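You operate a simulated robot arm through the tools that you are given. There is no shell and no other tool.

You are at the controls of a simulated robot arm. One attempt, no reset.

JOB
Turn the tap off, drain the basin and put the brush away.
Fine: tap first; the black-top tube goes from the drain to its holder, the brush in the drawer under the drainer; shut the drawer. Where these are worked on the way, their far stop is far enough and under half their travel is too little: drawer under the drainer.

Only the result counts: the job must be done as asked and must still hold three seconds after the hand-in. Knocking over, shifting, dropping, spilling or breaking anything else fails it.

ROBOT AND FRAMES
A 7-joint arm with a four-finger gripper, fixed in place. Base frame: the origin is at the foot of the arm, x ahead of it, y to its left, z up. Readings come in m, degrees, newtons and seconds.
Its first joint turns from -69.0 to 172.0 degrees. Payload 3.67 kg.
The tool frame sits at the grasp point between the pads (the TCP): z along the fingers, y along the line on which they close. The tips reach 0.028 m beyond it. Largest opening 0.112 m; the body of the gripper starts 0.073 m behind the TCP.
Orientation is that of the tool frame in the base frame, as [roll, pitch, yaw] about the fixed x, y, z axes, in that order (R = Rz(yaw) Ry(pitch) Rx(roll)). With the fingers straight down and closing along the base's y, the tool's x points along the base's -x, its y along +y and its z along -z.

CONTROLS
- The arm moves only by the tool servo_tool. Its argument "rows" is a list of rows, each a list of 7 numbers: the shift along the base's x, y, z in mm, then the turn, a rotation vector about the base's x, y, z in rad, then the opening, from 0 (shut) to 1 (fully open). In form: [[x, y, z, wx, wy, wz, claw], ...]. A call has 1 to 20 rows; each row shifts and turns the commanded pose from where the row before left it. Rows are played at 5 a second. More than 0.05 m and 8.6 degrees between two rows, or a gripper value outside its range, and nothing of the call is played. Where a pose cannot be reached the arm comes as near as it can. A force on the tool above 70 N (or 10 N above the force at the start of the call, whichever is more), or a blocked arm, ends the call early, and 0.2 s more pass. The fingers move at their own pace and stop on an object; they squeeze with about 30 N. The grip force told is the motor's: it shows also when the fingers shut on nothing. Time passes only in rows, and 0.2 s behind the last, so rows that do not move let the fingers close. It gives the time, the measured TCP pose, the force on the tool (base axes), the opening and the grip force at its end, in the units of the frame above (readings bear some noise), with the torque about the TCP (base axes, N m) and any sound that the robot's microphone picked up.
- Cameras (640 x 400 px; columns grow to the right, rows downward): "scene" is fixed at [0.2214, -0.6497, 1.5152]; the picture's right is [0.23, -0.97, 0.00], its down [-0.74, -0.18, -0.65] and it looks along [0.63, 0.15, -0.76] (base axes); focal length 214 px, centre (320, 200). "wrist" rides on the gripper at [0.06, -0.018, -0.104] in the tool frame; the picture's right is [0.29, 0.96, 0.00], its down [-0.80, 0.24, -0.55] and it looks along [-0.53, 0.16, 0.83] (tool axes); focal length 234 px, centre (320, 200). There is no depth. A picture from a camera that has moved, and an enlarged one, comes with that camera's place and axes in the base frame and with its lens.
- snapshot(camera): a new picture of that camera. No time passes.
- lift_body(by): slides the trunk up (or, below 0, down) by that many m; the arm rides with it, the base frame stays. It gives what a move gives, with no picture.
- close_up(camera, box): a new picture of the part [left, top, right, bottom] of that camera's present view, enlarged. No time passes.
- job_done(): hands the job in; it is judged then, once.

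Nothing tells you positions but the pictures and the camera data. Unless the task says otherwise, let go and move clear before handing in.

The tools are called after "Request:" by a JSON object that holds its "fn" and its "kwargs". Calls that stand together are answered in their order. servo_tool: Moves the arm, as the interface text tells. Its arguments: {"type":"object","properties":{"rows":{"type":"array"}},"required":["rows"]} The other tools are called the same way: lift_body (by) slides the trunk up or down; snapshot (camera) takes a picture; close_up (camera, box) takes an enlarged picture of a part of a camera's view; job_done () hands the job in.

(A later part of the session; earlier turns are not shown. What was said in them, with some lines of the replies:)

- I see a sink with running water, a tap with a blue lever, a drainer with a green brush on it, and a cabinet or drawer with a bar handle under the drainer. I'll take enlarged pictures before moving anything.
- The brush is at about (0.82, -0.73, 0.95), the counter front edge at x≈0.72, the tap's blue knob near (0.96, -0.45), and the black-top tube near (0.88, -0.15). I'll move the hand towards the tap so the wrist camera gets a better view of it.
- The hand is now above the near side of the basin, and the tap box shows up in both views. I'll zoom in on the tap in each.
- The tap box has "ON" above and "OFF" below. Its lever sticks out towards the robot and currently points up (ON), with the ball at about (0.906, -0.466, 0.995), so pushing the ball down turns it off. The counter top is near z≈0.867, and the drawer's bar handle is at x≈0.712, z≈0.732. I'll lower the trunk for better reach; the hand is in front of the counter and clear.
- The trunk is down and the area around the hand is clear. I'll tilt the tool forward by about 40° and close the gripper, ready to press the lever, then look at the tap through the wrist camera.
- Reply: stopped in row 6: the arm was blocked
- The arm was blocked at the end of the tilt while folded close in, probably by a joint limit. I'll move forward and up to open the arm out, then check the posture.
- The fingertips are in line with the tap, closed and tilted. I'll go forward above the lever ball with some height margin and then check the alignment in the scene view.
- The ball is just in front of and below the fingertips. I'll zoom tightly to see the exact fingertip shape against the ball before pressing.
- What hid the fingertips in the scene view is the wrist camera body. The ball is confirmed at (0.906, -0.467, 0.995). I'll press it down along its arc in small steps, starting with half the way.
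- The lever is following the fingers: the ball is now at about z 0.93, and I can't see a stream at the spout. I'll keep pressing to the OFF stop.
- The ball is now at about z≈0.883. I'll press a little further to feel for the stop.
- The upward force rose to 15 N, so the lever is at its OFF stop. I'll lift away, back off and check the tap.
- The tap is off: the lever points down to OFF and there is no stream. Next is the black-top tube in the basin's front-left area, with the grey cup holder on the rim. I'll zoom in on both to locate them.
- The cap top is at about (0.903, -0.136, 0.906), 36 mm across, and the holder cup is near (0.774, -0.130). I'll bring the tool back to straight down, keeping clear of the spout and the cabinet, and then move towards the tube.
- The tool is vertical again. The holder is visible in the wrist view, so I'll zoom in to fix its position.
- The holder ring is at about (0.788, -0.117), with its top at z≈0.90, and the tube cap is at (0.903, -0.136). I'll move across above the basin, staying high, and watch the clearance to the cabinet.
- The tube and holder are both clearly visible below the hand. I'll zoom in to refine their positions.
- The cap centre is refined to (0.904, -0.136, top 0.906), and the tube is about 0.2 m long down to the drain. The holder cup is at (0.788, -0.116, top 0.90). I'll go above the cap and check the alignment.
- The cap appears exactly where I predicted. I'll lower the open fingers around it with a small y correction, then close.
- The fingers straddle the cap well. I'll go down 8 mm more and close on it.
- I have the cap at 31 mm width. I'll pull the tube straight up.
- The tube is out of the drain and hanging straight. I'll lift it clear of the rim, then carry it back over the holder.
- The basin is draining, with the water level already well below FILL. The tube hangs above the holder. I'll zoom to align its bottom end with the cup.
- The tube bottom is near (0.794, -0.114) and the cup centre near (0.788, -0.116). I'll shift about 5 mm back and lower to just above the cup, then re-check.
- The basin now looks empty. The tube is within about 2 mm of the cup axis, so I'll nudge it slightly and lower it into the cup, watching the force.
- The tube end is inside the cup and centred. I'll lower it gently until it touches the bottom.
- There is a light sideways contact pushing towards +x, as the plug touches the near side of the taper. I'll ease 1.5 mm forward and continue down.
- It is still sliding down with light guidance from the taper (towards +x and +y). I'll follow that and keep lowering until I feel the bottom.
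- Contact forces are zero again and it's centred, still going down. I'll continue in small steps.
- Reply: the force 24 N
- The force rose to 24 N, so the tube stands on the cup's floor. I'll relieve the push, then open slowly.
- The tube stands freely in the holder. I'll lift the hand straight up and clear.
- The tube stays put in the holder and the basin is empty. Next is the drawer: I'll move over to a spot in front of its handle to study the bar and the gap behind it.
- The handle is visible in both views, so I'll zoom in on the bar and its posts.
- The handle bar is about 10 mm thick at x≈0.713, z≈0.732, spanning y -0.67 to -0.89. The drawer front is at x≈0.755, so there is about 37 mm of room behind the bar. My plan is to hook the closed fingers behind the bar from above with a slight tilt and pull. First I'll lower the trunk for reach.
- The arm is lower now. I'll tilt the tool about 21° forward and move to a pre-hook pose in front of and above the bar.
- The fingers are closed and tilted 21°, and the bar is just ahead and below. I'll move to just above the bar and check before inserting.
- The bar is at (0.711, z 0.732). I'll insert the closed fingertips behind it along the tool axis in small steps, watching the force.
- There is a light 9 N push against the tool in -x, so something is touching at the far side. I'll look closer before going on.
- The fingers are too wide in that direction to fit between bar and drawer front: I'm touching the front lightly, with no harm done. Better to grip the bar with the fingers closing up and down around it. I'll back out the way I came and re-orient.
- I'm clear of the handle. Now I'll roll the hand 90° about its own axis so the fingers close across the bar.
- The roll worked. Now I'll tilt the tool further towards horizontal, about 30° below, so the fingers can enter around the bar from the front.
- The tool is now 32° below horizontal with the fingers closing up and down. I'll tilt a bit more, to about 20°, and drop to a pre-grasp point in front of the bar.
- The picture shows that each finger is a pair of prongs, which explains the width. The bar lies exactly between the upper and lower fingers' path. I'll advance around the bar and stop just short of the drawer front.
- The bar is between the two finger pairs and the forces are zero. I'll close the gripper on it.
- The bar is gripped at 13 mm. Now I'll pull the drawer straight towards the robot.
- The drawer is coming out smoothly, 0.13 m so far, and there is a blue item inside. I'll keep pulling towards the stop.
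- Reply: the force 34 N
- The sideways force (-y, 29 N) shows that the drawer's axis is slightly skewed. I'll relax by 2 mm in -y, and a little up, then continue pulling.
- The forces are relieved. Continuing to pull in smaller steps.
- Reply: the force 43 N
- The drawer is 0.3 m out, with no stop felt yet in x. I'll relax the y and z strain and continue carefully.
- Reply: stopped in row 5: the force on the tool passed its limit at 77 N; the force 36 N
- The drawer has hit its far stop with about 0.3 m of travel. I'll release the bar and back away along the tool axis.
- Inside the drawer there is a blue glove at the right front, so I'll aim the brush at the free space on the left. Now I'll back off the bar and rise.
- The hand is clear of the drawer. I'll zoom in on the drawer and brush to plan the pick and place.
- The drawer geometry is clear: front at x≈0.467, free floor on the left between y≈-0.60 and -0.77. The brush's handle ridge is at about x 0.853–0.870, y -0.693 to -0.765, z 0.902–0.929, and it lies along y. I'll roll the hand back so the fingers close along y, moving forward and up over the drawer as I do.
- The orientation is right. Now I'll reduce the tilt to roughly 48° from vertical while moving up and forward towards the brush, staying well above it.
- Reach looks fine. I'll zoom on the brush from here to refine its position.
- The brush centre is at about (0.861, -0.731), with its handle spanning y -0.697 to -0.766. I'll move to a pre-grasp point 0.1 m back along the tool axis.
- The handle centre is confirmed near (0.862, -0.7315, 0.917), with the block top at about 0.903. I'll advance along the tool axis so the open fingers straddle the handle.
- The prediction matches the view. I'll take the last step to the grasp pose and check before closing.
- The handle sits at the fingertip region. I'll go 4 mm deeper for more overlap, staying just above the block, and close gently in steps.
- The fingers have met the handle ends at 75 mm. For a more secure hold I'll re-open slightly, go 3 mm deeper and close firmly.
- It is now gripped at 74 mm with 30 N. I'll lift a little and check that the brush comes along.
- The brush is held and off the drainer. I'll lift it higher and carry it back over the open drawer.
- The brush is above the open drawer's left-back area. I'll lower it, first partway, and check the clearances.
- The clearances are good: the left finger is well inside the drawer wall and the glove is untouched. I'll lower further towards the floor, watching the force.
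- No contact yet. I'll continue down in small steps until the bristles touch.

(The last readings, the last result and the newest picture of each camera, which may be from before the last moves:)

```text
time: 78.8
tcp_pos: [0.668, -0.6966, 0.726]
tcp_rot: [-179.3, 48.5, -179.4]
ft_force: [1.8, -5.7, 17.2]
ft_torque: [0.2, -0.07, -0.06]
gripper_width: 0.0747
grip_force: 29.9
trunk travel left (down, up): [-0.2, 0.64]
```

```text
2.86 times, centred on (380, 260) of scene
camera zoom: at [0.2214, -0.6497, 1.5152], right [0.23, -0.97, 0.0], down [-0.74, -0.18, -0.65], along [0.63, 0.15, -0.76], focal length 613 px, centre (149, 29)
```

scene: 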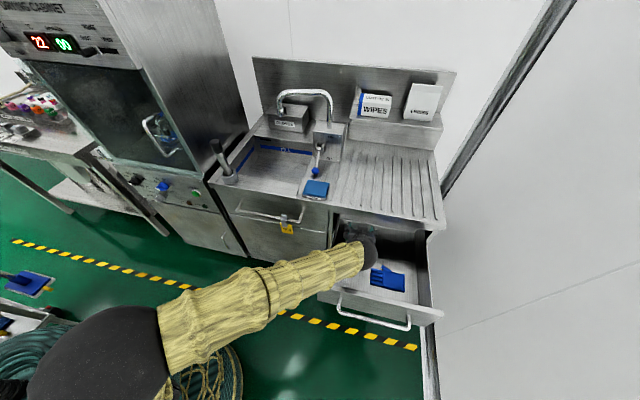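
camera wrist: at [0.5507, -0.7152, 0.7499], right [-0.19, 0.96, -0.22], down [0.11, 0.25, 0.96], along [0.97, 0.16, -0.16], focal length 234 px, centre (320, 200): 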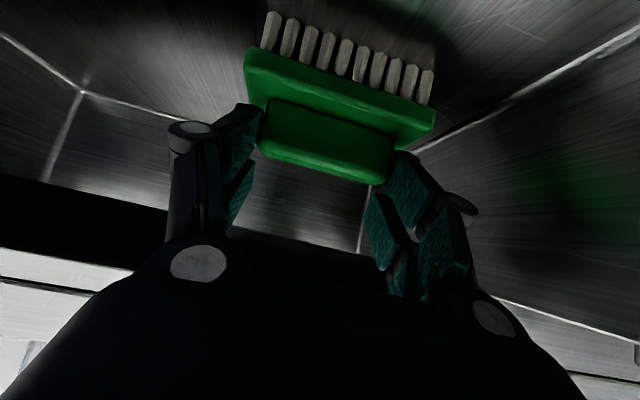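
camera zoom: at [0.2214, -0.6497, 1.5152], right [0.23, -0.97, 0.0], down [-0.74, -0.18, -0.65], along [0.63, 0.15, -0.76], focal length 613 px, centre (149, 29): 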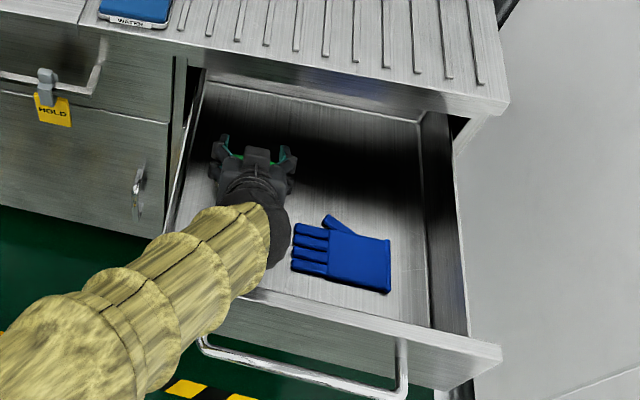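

Contact: 17 N up, so the bristles stand on the drawer floor. I'll relieve the push slightly and open the fingers.

Request:
{"fn": "servo_tool", "kwargs": {"rows": [[0, 0, 2, 0, 0, 0, 0.4], [0, 0, 0, 0, 0, 0, 0.68], [0, 0, 0, 0, 0, 0, 0.75], [0, 0, 0, 0, 0, 0, 0.85], [0, 0, 0, 0, 0, 0, 0.85]]}}

Request:
{"fn": "snapshot", "kwargs": {"camera": "wrist"}}

```text
time: 80.0
tcp_pos: [0.6674, -0.6946, 0.7247]
tcp_rot: [-179.5, 48.2, -179.4]
ft_force: [-0.3, 0.5, -0.2]
ft_torque: [0.01, 0.01, -0.02]
gripper_width: 0.0951
grip_force: 0.1
trunk travel left (down, up): [-0.2, 0.64]
```

```text
taken
camera wrist: at [0.5509, -0.7148, 0.7489], right [-0.2, 0.96, -0.22], down [0.12, 0.25, 0.96], along [0.97, 0.16, -0.16], focal length 234 px, centre (320, 200)
```

wrist: 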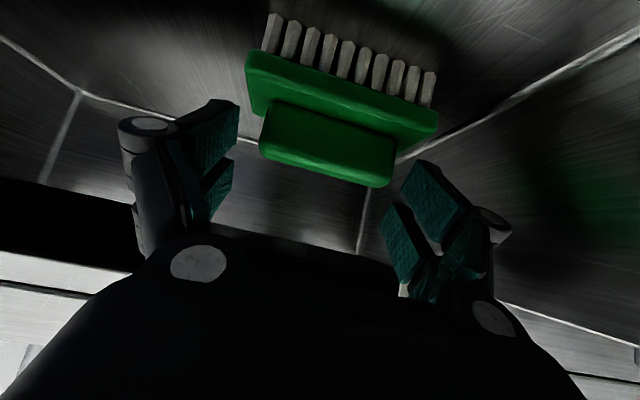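

The brush is released and standing on the drawer floor. I'll raise the hand straight up and check that it stays.

Request:
{"fn": "servo_tool", "kwargs": {"rows": [[0, 0, 10, 0, 0, 0, 0.85], [0, 0, 15, 0, 0, 0, 0.85], [0, 0, 25, 0, 0, 0, 0.85], [0, 0, 30, 0, 0, 0, 0.85], [0, 0, 35, 0, 0, 0, 0.85], [0, 0, 35, 0, 0, 0, 0.85], [0, 0, 35, 0, 0, 0, 0.85], [0, 0, 0, 0, 0, 0, 0.85]]}}

Request:
{"fn": "snapshot", "kwargs": {"camera": "wrist"}}

Request:
{"fn": "snapshot", "kwargs": {"camera": "scene"}}

```text
time: 81.8
tcp_pos: [0.6662, -0.6953, 0.9114]
tcp_rot: [-179.5, 48.3, -179.4]
ft_force: [0.2, -0.5, -0.1]
ft_torque: [-0.02, -0.01, -0.01]
gripper_width: 0.0952
grip_force: 0.2
trunk travel left (down, up): [-0.2, 0.64]
```

```text
taken
camera wrist: at [0.549, -0.7154, 0.9352], right [-0.2, 0.96, -0.22], down [0.12, 0.25, 0.96], along [0.97, 0.16, -0.16], focal length 234 px, centre (320, 200)
```

wrist: 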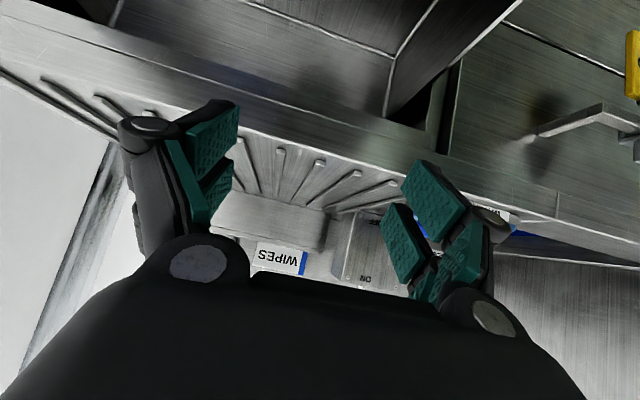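

```text
taken
```

scene: 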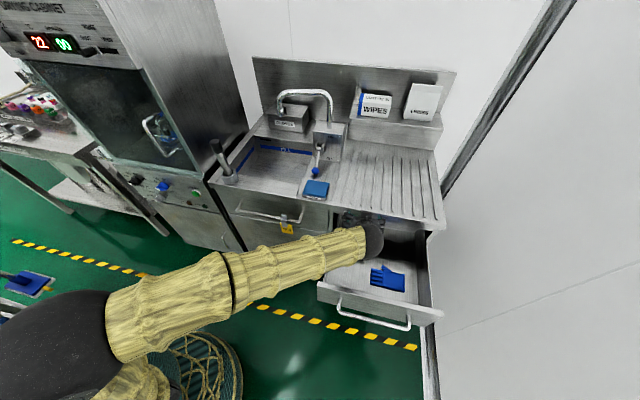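

The brush stays in the drawer. Now to shut the drawer, I'll retrace the earlier path in reverse back in front of the handle, first tilting to about 71° while rising clear.

Request:
{"fn": "servo_tool", "kwargs": {"rows": [[-20, -9, 30, 0, -0.1, 0, 0.85], [-31, -9, 20, 0, -0.1, 0, 0.7], [-31, -10, 12, 0, -0.1, 0, 0.55], [-41, -10, 6, 0, -0.1, 0, 0.45], [0, 0, 0, 0, 0, 0, 0.45]]}}

Request:
{"fn": "snapshot", "kwargs": {"camera": "wrist"}}

Request:
{"fn": "snapshot", "kwargs": {"camera": "scene"}}

```text
time: 83.0
tcp_pos: [0.5429, -0.7334, 0.9793]
tcp_rot: [-178.6, 71.2, -178.6]
ft_force: [-0.8, 0.2, 0.2]
ft_torque: [0.0, -0.02, -0.01]
gripper_width: 0.0501
grip_force: 0.0
trunk travel left (down, up): [-0.2, 0.64]
```

```text
taken
camera wrist: at [0.4245, -0.7526, 0.9558], right [-0.09, 0.96, -0.28], down [-0.27, 0.25, 0.93], along [0.96, 0.16, 0.23], focal length 234 px, centre (320, 200)
```

wrist: 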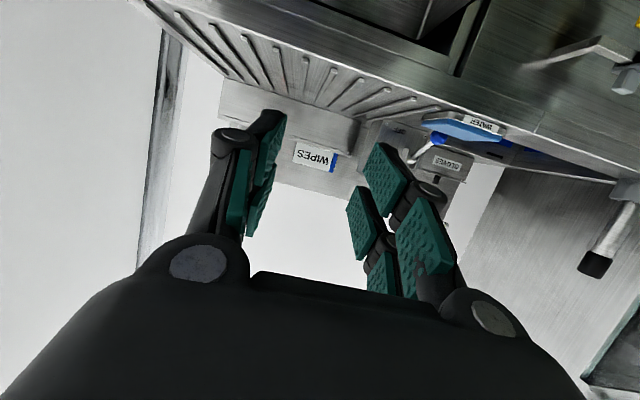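

```text
taken
```

scene: 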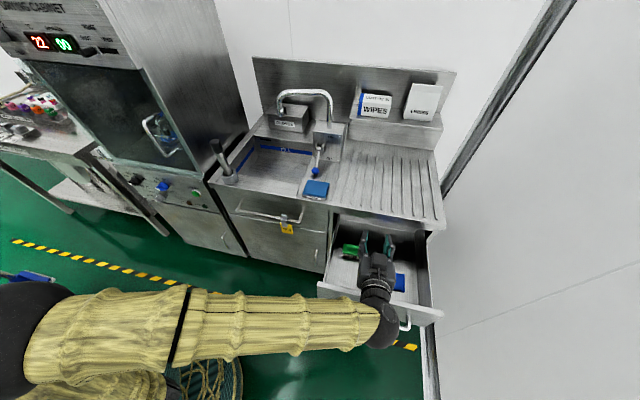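

The brush is visible standing in the drawer. I'll roll the hand back to vertical closing while retracting along the earlier path.

Request:
{"fn": "servo_tool", "kwargs": {"rows": [[-22, 0, -5, 0.135, 0, -0.0467, 0.45], [-22, 0, -8, 0.135, 0, -0.0467, 0.45], [-22, 0, -8, 0.135, 0, -0.0467, 0.45], [-22, 0, -8, 0.135, 0, -0.0467, 0.45], [-22, 0, -8, 0.135, 0, -0.0467, 0.45], [-22, 0, -8, 0.135, 0, -0.0467, 0.45], [-22, 0, -8, 0.135, 0, -0.0467, 0.45], [-22, 0, -8, 0.135, 0, -0.0467, 0.45], [-22, 0, -10, 0.135, 0, -0.0467, 0.45], [-20, 0, -12, 0.135, 0, -0.0467, 0.45], [-12, 0, -12, 0.135, 0, -0.0467, 0.45], [0, 0, 0, 0, 0, 0, 0.45]]}}

Request:
{"fn": "snapshot", "kwargs": {"camera": "wrist"}}

Request:
{"fn": "close_up", "kwargs": {"camera": "scene", "box": [305, 205, 465, 335]}}

```text
time: 85.6
tcp_pos: [0.3144, -0.7339, 0.8846]
tcp_rot: [109.2, 0.3, 89.8]
ft_force: [-0.7, -0.9, -0.9]
ft_torque: [-0.01, -0.04, 0.01]
gripper_width: 0.0502
grip_force: 0.1
trunk travel left (down, up): [-0.2, 0.64]
```

```text
taken
camera wrist: at [0.2116, -0.674, 0.9009], right [0.32, 0.29, 0.9], down [-0.45, -0.79, 0.41], along [0.84, -0.53, -0.12], focal length 234 px, centre (320, 200)
```

wrist: 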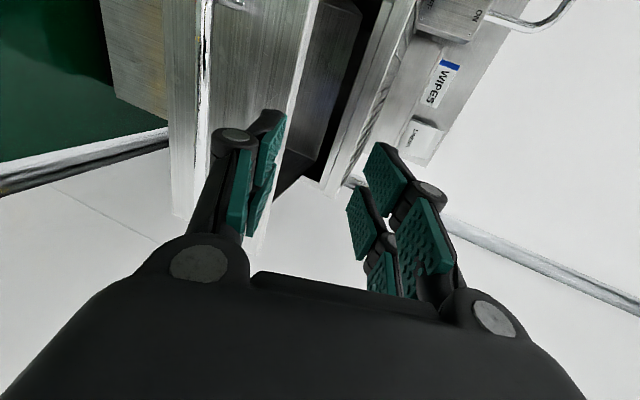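

```text
3.08 times, centred on (385, 270) of scene
camera zoom: at [0.2214, -0.6497, 1.5152], right [0.23, -0.97, 0.0], down [-0.74, -0.18, -0.65], along [0.63, 0.15, -0.76], focal length 660 px, centre (120, -15)
```

zoom: 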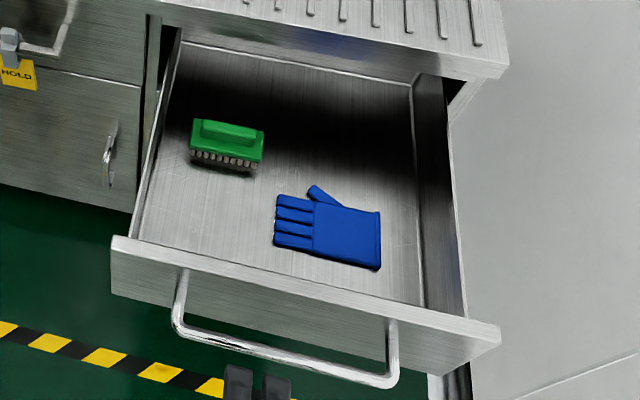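

The drawer contents look right: brush upright on the left, glove untouched. The bar is now at x≈0.412, z≈0.732. I'll close the fingers and drop the hand in front of the bar to push it shut.

Request:
{"fn": "servo_tool", "kwargs": {"rows": [[0, -6, -30, 0, 0, 0, 0.2], [0, -6, -35, 0, 0, 0, 0], [0, -4, -35, 0, 0, 0, 0], [0, 0, -36, 0, 0, 0, 0], [0, 0, -5, 0, 0, 0, 0], [0, 0, 0, 0, 0, 0, 0]]}}

Request:
{"fn": "snapshot", "kwargs": {"camera": "wrist"}}

Request:
{"fn": "close_up", "kwargs": {"camera": "scene", "box": [305, 205, 465, 335]}}

```text
time: 87.0
tcp_pos: [0.3159, -0.7491, 0.7428]
tcp_rot: [109.2, 0.5, 89.8]
ft_force: [-0.5, -0.2, 0.4]
ft_torque: [0.02, -0.01, 0.02]
gripper_width: 0.0001
grip_force: 29.7
trunk travel left (down, up): [-0.2, 0.64]
```

```text
taken
camera wrist: at [0.2111, -0.6899, 0.7595], right [0.32, 0.3, 0.9], down [-0.45, -0.79, 0.42], along [0.84, -0.53, -0.12], focal length 234 px, centre (320, 200)
```

wrist: 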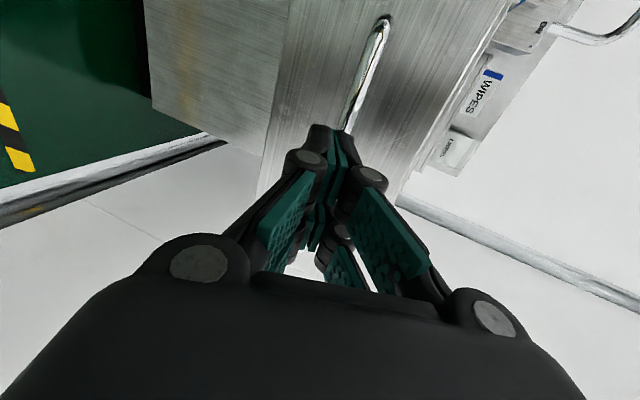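

```text
3.08 times, centred on (385, 270) of scene
camera zoom: at [0.2214, -0.6497, 1.5152], right [0.23, -0.97, 0.0], down [-0.74, -0.18, -0.65], along [0.63, 0.15, -0.76], focal length 660 px, centre (120, -15)
```

zoom: 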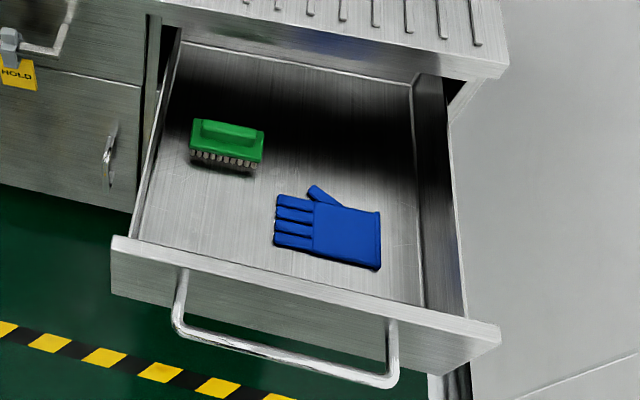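

The fist is lined up with the bar. I'll push forward slowly and steadily.

Request:
{"fn": "servo_tool", "kwargs": {"rows": [[12, 0, 0, 0, 0, 0, 0], [12, 0, 0, 0, 0, 0, 0], [10, 0, 0, 0, 0, 0, 0], [8, 0, 0, 0, 0, 0, 0], [8, 0, 0, 0, 0, 0, 0], [8, 0, 0, 0, 0, 0, 0], [10, 0, 0, 0, 0, 0, 0], [12, 0, 0, 0, 0, 0, 0], [12, 0, 0, 0, 0, 0, 0], [12, 0, 0, 0, 0, 0, 0]]}}

Request:
{"fn": "snapshot", "kwargs": {"camera": "wrist"}}

Request:
{"fn": "close_up", "kwargs": {"camera": "scene", "box": [305, 205, 465, 335]}}

```text
time: 89.2
tcp_pos: [0.4197, -0.7501, 0.7435]
tcp_rot: [109.3, 0.6, 89.8]
ft_force: [-0.5, -0.1, 0.1]
ft_torque: [-0.01, 0.01, -0.02]
gripper_width: 0.0001
grip_force: 29.9
trunk travel left (down, up): [-0.2, 0.64]
```

```text
taken
camera wrist: at [0.3154, -0.6909, 0.7594], right [0.32, 0.29, 0.9], down [-0.45, -0.79, 0.42], along [0.84, -0.53, -0.12], focal length 234 px, centre (320, 200)
```

wrist: 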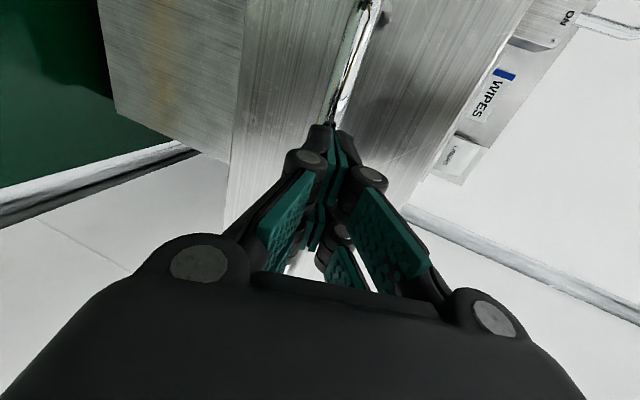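

```text
3.08 times, centred on (385, 270) of scene
camera zoom: at [0.2214, -0.6497, 1.5152], right [0.23, -0.97, 0.0], down [-0.74, -0.18, -0.65], along [0.63, 0.15, -0.76], focal length 660 px, centre (120, -15)
```

zoom: 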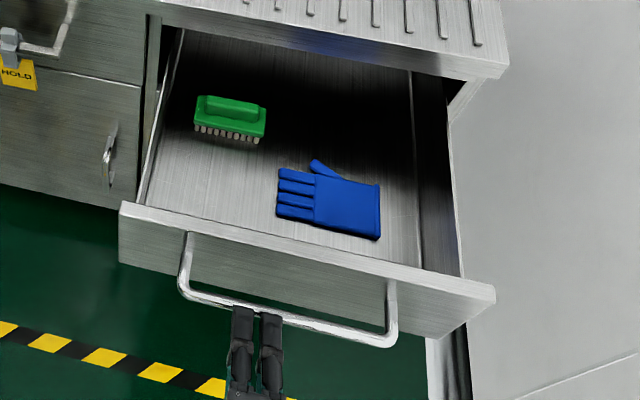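

The drawer is closing with the brush still upright. I'll keep pushing.

Request:
{"fn": "servo_tool", "kwargs": {"rows": [[12, 0, 0, 0, 0, 0, 0], [14, 0, 0, 0, 0, 0, 0], [15, 0, 0, 0, 0, 0, 0], [15, 0, 0, 0, 0, 0, 0], [15, 0, 0, 0, 0, 0, 0], [15, 0, 0, 0, 0, 0, 0], [15, 0, 0, 0, 0, 0, 0], [15, 0, 0, 0, 0, 0, 0], [14, 0, 0, 0, 0, 0, 0], [12, 0, 0, 0, 0, 0, 0], [10, 0, 0, 0, 0, 0, 0]]}}

Request:
{"fn": "snapshot", "kwargs": {"camera": "wrist"}}

Request:
{"fn": "close_up", "kwargs": {"camera": "scene", "box": [305, 205, 465, 335]}}

```text
time: 91.6
tcp_pos: [0.5712, -0.7499, 0.7412]
tcp_rot: [109.2, 0.5, 89.8]
ft_force: [-0.2, -0.1, 0.3]
ft_torque: [0.03, 0.0, 0.02]
gripper_width: 0.0
grip_force: 29.7
trunk travel left (down, up): [-0.2, 0.64]
```

```text
taken
camera wrist: at [0.4676, -0.6903, 0.7583], right [0.32, 0.29, 0.9], down [-0.45, -0.79, 0.42], along [0.84, -0.53, -0.12], focal length 234 px, centre (320, 200)
```

wrist: 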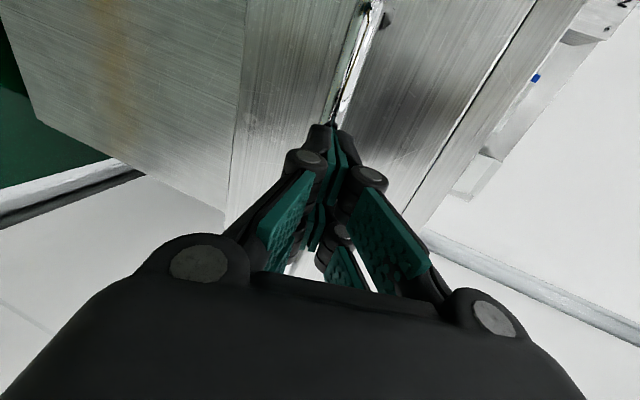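

```text
3.08 times, centred on (385, 270) of scene
camera zoom: at [0.2214, -0.6497, 1.5152], right [0.23, -0.97, 0.0], down [-0.74, -0.18, -0.65], along [0.63, 0.15, -0.76], focal length 660 px, centre (120, -15)
```

zoom: 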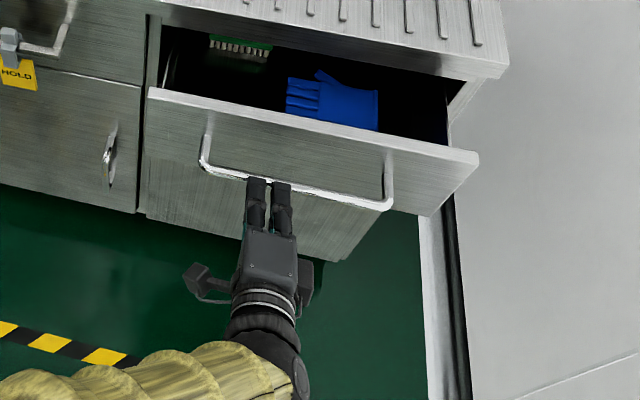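

About 0.1 m remains. I'll push on at a slower pace to the closed stop.

Request:
{"fn": "servo_tool", "kwargs": {"rows": [[12, 0, 0, 0, 0, 0, 0], [14, 0, 0, 0, 0, 0, 0], [14, 0, 0, 0, 0, 0, 0], [14, 0, 0, 0, 0, 0, 0], [12, 0, 0, 0, 0, 0, 0], [8, 0, 0, 0, 0, 0, 0], [6, 0, 0, 0, 0, 0, 0], [5, 0, 0, 0, 0, 0, 0], [5, 0, 0, 0, 0, 0, 0], [5, 0, 0, 0, 0, 0, 0], [5, 0, 0, 0, 0, 0, 0], [0, 0, 0, 0, 0, 0, 0]]}}

Request:
{"fn": "snapshot", "kwargs": {"camera": "wrist"}}

Request:
{"fn": "close_up", "kwargs": {"camera": "scene", "box": [305, 185, 465, 285]}}

```text
time: 94.2
tcp_pos: [0.6702, -0.749, 0.7422]
tcp_rot: [109.3, 0.5, 89.8]
ft_force: [-0.7, -0.6, 0.8]
ft_torque: [-0.03, 0.02, 0.0]
gripper_width: 0.0002
grip_force: 30.0
trunk travel left (down, up): [-0.2, 0.64]
```

```text
taken
camera wrist: at [0.5667, -0.6898, 0.7584], right [0.32, 0.29, 0.9], down [-0.45, -0.79, 0.42], along [0.84, -0.53, -0.12], focal length 234 px, centre (320, 200)
```

wrist: 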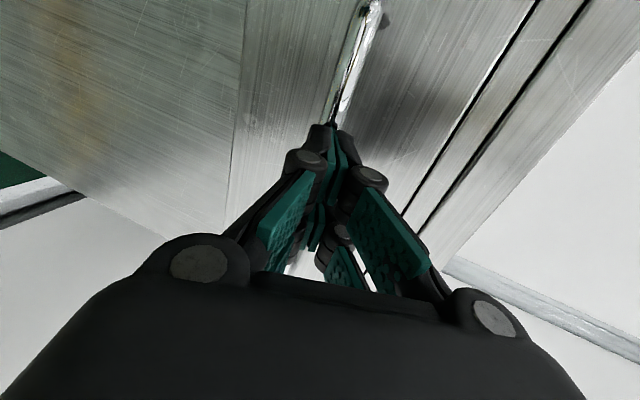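

```text
4.00 times, centred on (385, 235) of scene
camera zoom: at [0.2214, -0.6497, 1.5152], right [0.23, -0.97, 0.0], down [-0.74, -0.18, -0.65], along [0.63, 0.15, -0.76], focal length 858 px, centre (60, 60)
```

zoom: 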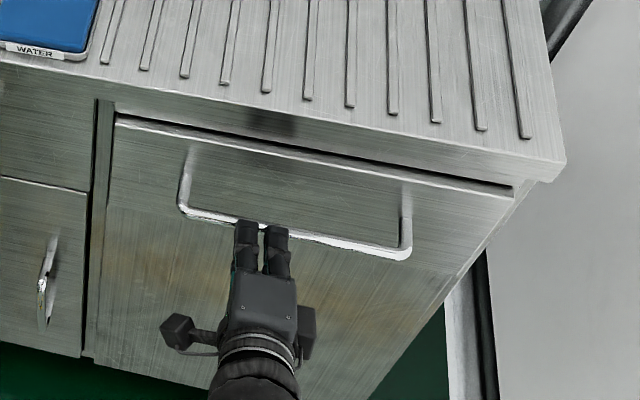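

The drawer is nearly shut, but no stop has been felt. I'll push the last bit until the force rises.

Request:
{"fn": "servo_tool", "kwargs": {"rows": [[4, 0, 0, 0, 0, 0, 0], [4, 0, 0, 0, 0, 0, 0], [4, 0, 0, 0, 0, 0, 0], [0, 0, 0, 0, 0, 0, 0]]}}

```text
time: 95.2
tcp_pos: [0.6797, -0.7504, 0.7417]
tcp_rot: [109.2, 0.5, 89.7]
ft_force: [-24.2, 3.3, 0.0]
ft_torque: [0.05, 0.23, 0.58]
gripper_width: 0.0001
grip_force: 30.0
trunk travel left (down, up): [-0.2, 0.64]
```

The force is now 24 N against the tool, so the drawer has reached its closed stop. I'll add a tiny extra push to be sure and look.

Request:
{"fn": "servo_tool", "kwargs": {"rows": [[1.5, 0, 0, 0, 0, 0, 0], [0, 0, 0, 0, 0, 0, 0]]}}

Request:
{"fn": "close_up", "kwargs": {"camera": "scene", "box": [305, 185, 465, 285]}}

```text
time: 95.8
tcp_pos: [0.6833, -0.7504, 0.7441]
tcp_rot: [108.9, 0.5, 89.7]
ft_force: [-44.1, -5.2, 5.8]
ft_torque: [0.03, 0.45, 0.72]
gripper_width: 0.0
grip_force: 29.6
trunk travel left (down, up): [-0.2, 0.64]
```

```text
4.00 times, centred on (385, 235) of scene
camera zoom: at [0.2214, -0.6497, 1.5152], right [0.23, -0.97, 0.0], down [-0.74, -0.18, -0.65], along [0.63, 0.15, -0.76], focal length 858 px, centre (60, 60)
```

zoom: 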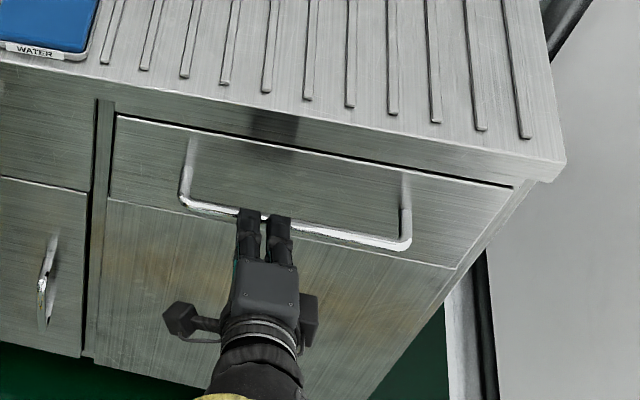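

The handle is back exactly where it was when closed. I'll back away straight and move clear.

Request:
{"fn": "servo_tool", "kwargs": {"rows": [[-5, 0, 0, 0, 0, 0, 0], [-20, 0, 3, 0, 0, 0, 0], [-30, 0, 6, 0, 0, 0, 0], [-35, 0, 10, 0, 0, 0, 0], [-35, 0, 15, 0, 0, 0, 0], [-30, 0, 30, 0, 0, 0, 0], [-20, 0, 40, 0, 0, 0, 0], [0, 0, 40, 0, 0, 0, 0], [0, 0, 0, 0, 0, 0, 0]]}}

Request:
{"fn": "snapshot", "kwargs": {"camera": "scene"}}

Request:
{"fn": "close_up", "kwargs": {"camera": "scene", "box": [205, 80, 365, 180]}}

Request:
{"fn": "close_up", "kwargs": {"camera": "scene", "box": [305, 185, 465, 285]}}

```text
time: 97.8
tcp_pos: [0.5052, -0.7518, 0.8864]
tcp_rot: [109.2, 0.4, 89.8]
ft_force: [-0.3, -0.4, 0.3]
ft_torque: [0.02, 0.01, 0.02]
gripper_width: 0.0
grip_force: 30.0
trunk travel left (down, up): [-0.2, 0.64]
```

```text
taken
```

scene: 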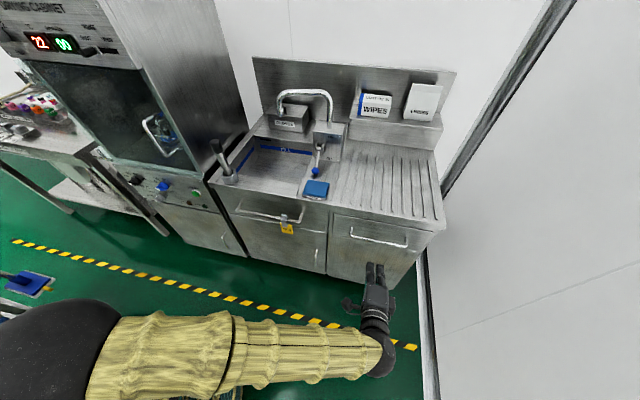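

```text
4.00 times, centred on (285, 130) of scene
camera zoom: at [0.2214, -0.6497, 1.5152], right [0.23, -0.97, 0.0], down [-0.74, -0.18, -0.65], along [0.63, 0.15, -0.76], focal length 858 px, centre (460, 480)
```

zoom: 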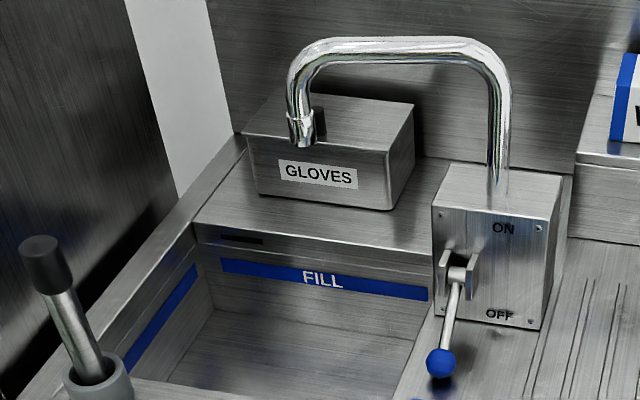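

```text
4.00 times, centred on (385, 235) of scene
camera zoom: at [0.2214, -0.6497, 1.5152], right [0.23, -0.97, 0.0], down [-0.74, -0.18, -0.65], along [0.63, 0.15, -0.76], focal length 858 px, centre (60, 60)
```

zoom: 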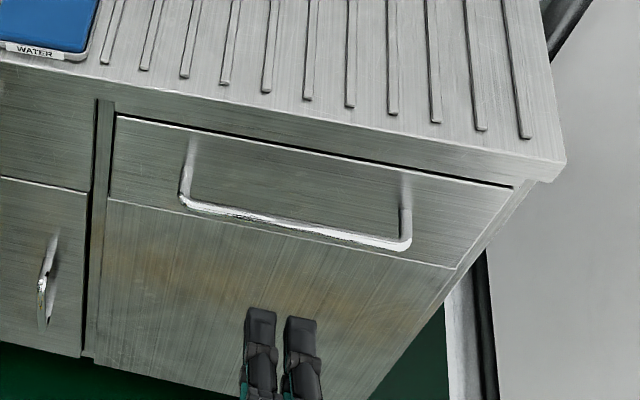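

The tap is off with no stream, the basin is empty, the drawer is shut and the hand is clear. One last close look at the tube in its holder and the rest of the scene.

Request:
{"fn": "close_up", "kwargs": {"camera": "scene", "box": [200, 130, 296, 190]}}

Request:
{"fn": "close_up", "kwargs": {"camera": "scene", "box": [220, 180, 348, 260]}}

```text
6.67 times, centred on (248, 160) of scene
camera zoom: at [0.2214, -0.6497, 1.5152], right [0.23, -0.97, 0.0], down [-0.74, -0.18, -0.65], along [0.63, 0.15, -0.76], focal length 1430 px, centre (800, 467)
```

zoom: 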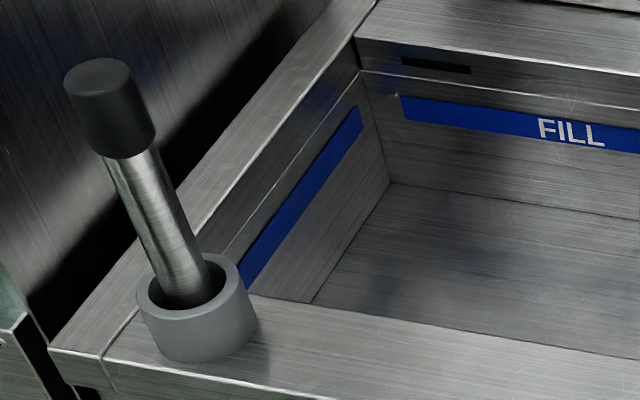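

```text
5.00 times, centred on (284, 220) of scene
camera zoom: at [0.2214, -0.6497, 1.5152], right [0.23, -0.97, 0.0], down [-0.74, -0.18, -0.65], along [0.63, 0.15, -0.76], focal length 1072 px, centre (500, 100)
```

zoom: 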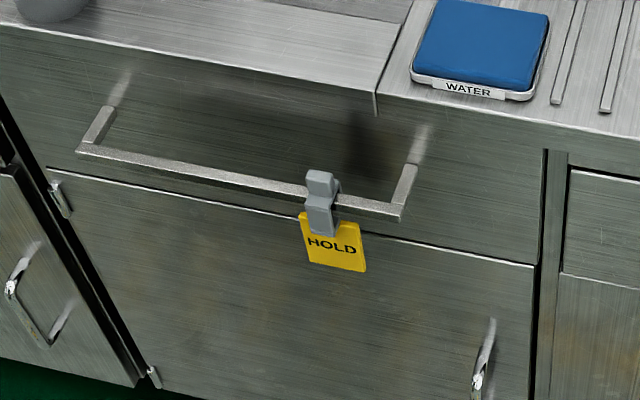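

Everything checks out: the tap is at OFF, the tube stands in its holder, the basin is dry, and the brush is in the shut drawer. The HOLD tag, WATER pad and other items are where they were. I'm handing the job in.

Request:
{"fn": "job_done", "kwargs": {}}

```text
The job is handed in.
```

The job is done and handed in; the verdict hasn't come back to me.

- **Tap:** it is off. The lever is pressed down to its OFF stop and no water is running.
- **Basin:** it is empty. I pulled the black-top tube from the drain and stood it in its grey holder on the front-left rim.
- **Brush:** it is in the drawer under the drainer. I opened that drawer to its far stop, then stood the brush upright on the left side, clear of the blue glove already in there.
- **Drawer:** it is shut to its stop, and the handle is back exactly where it started.

In the last pictures, nothing else on or around the sink looked moved. While trying to hook the drawer handle, the fingers briefly pressed the closed drawer front at about 9 N; I saw no effect. The gripper was empty and clear of everything at hand-in.
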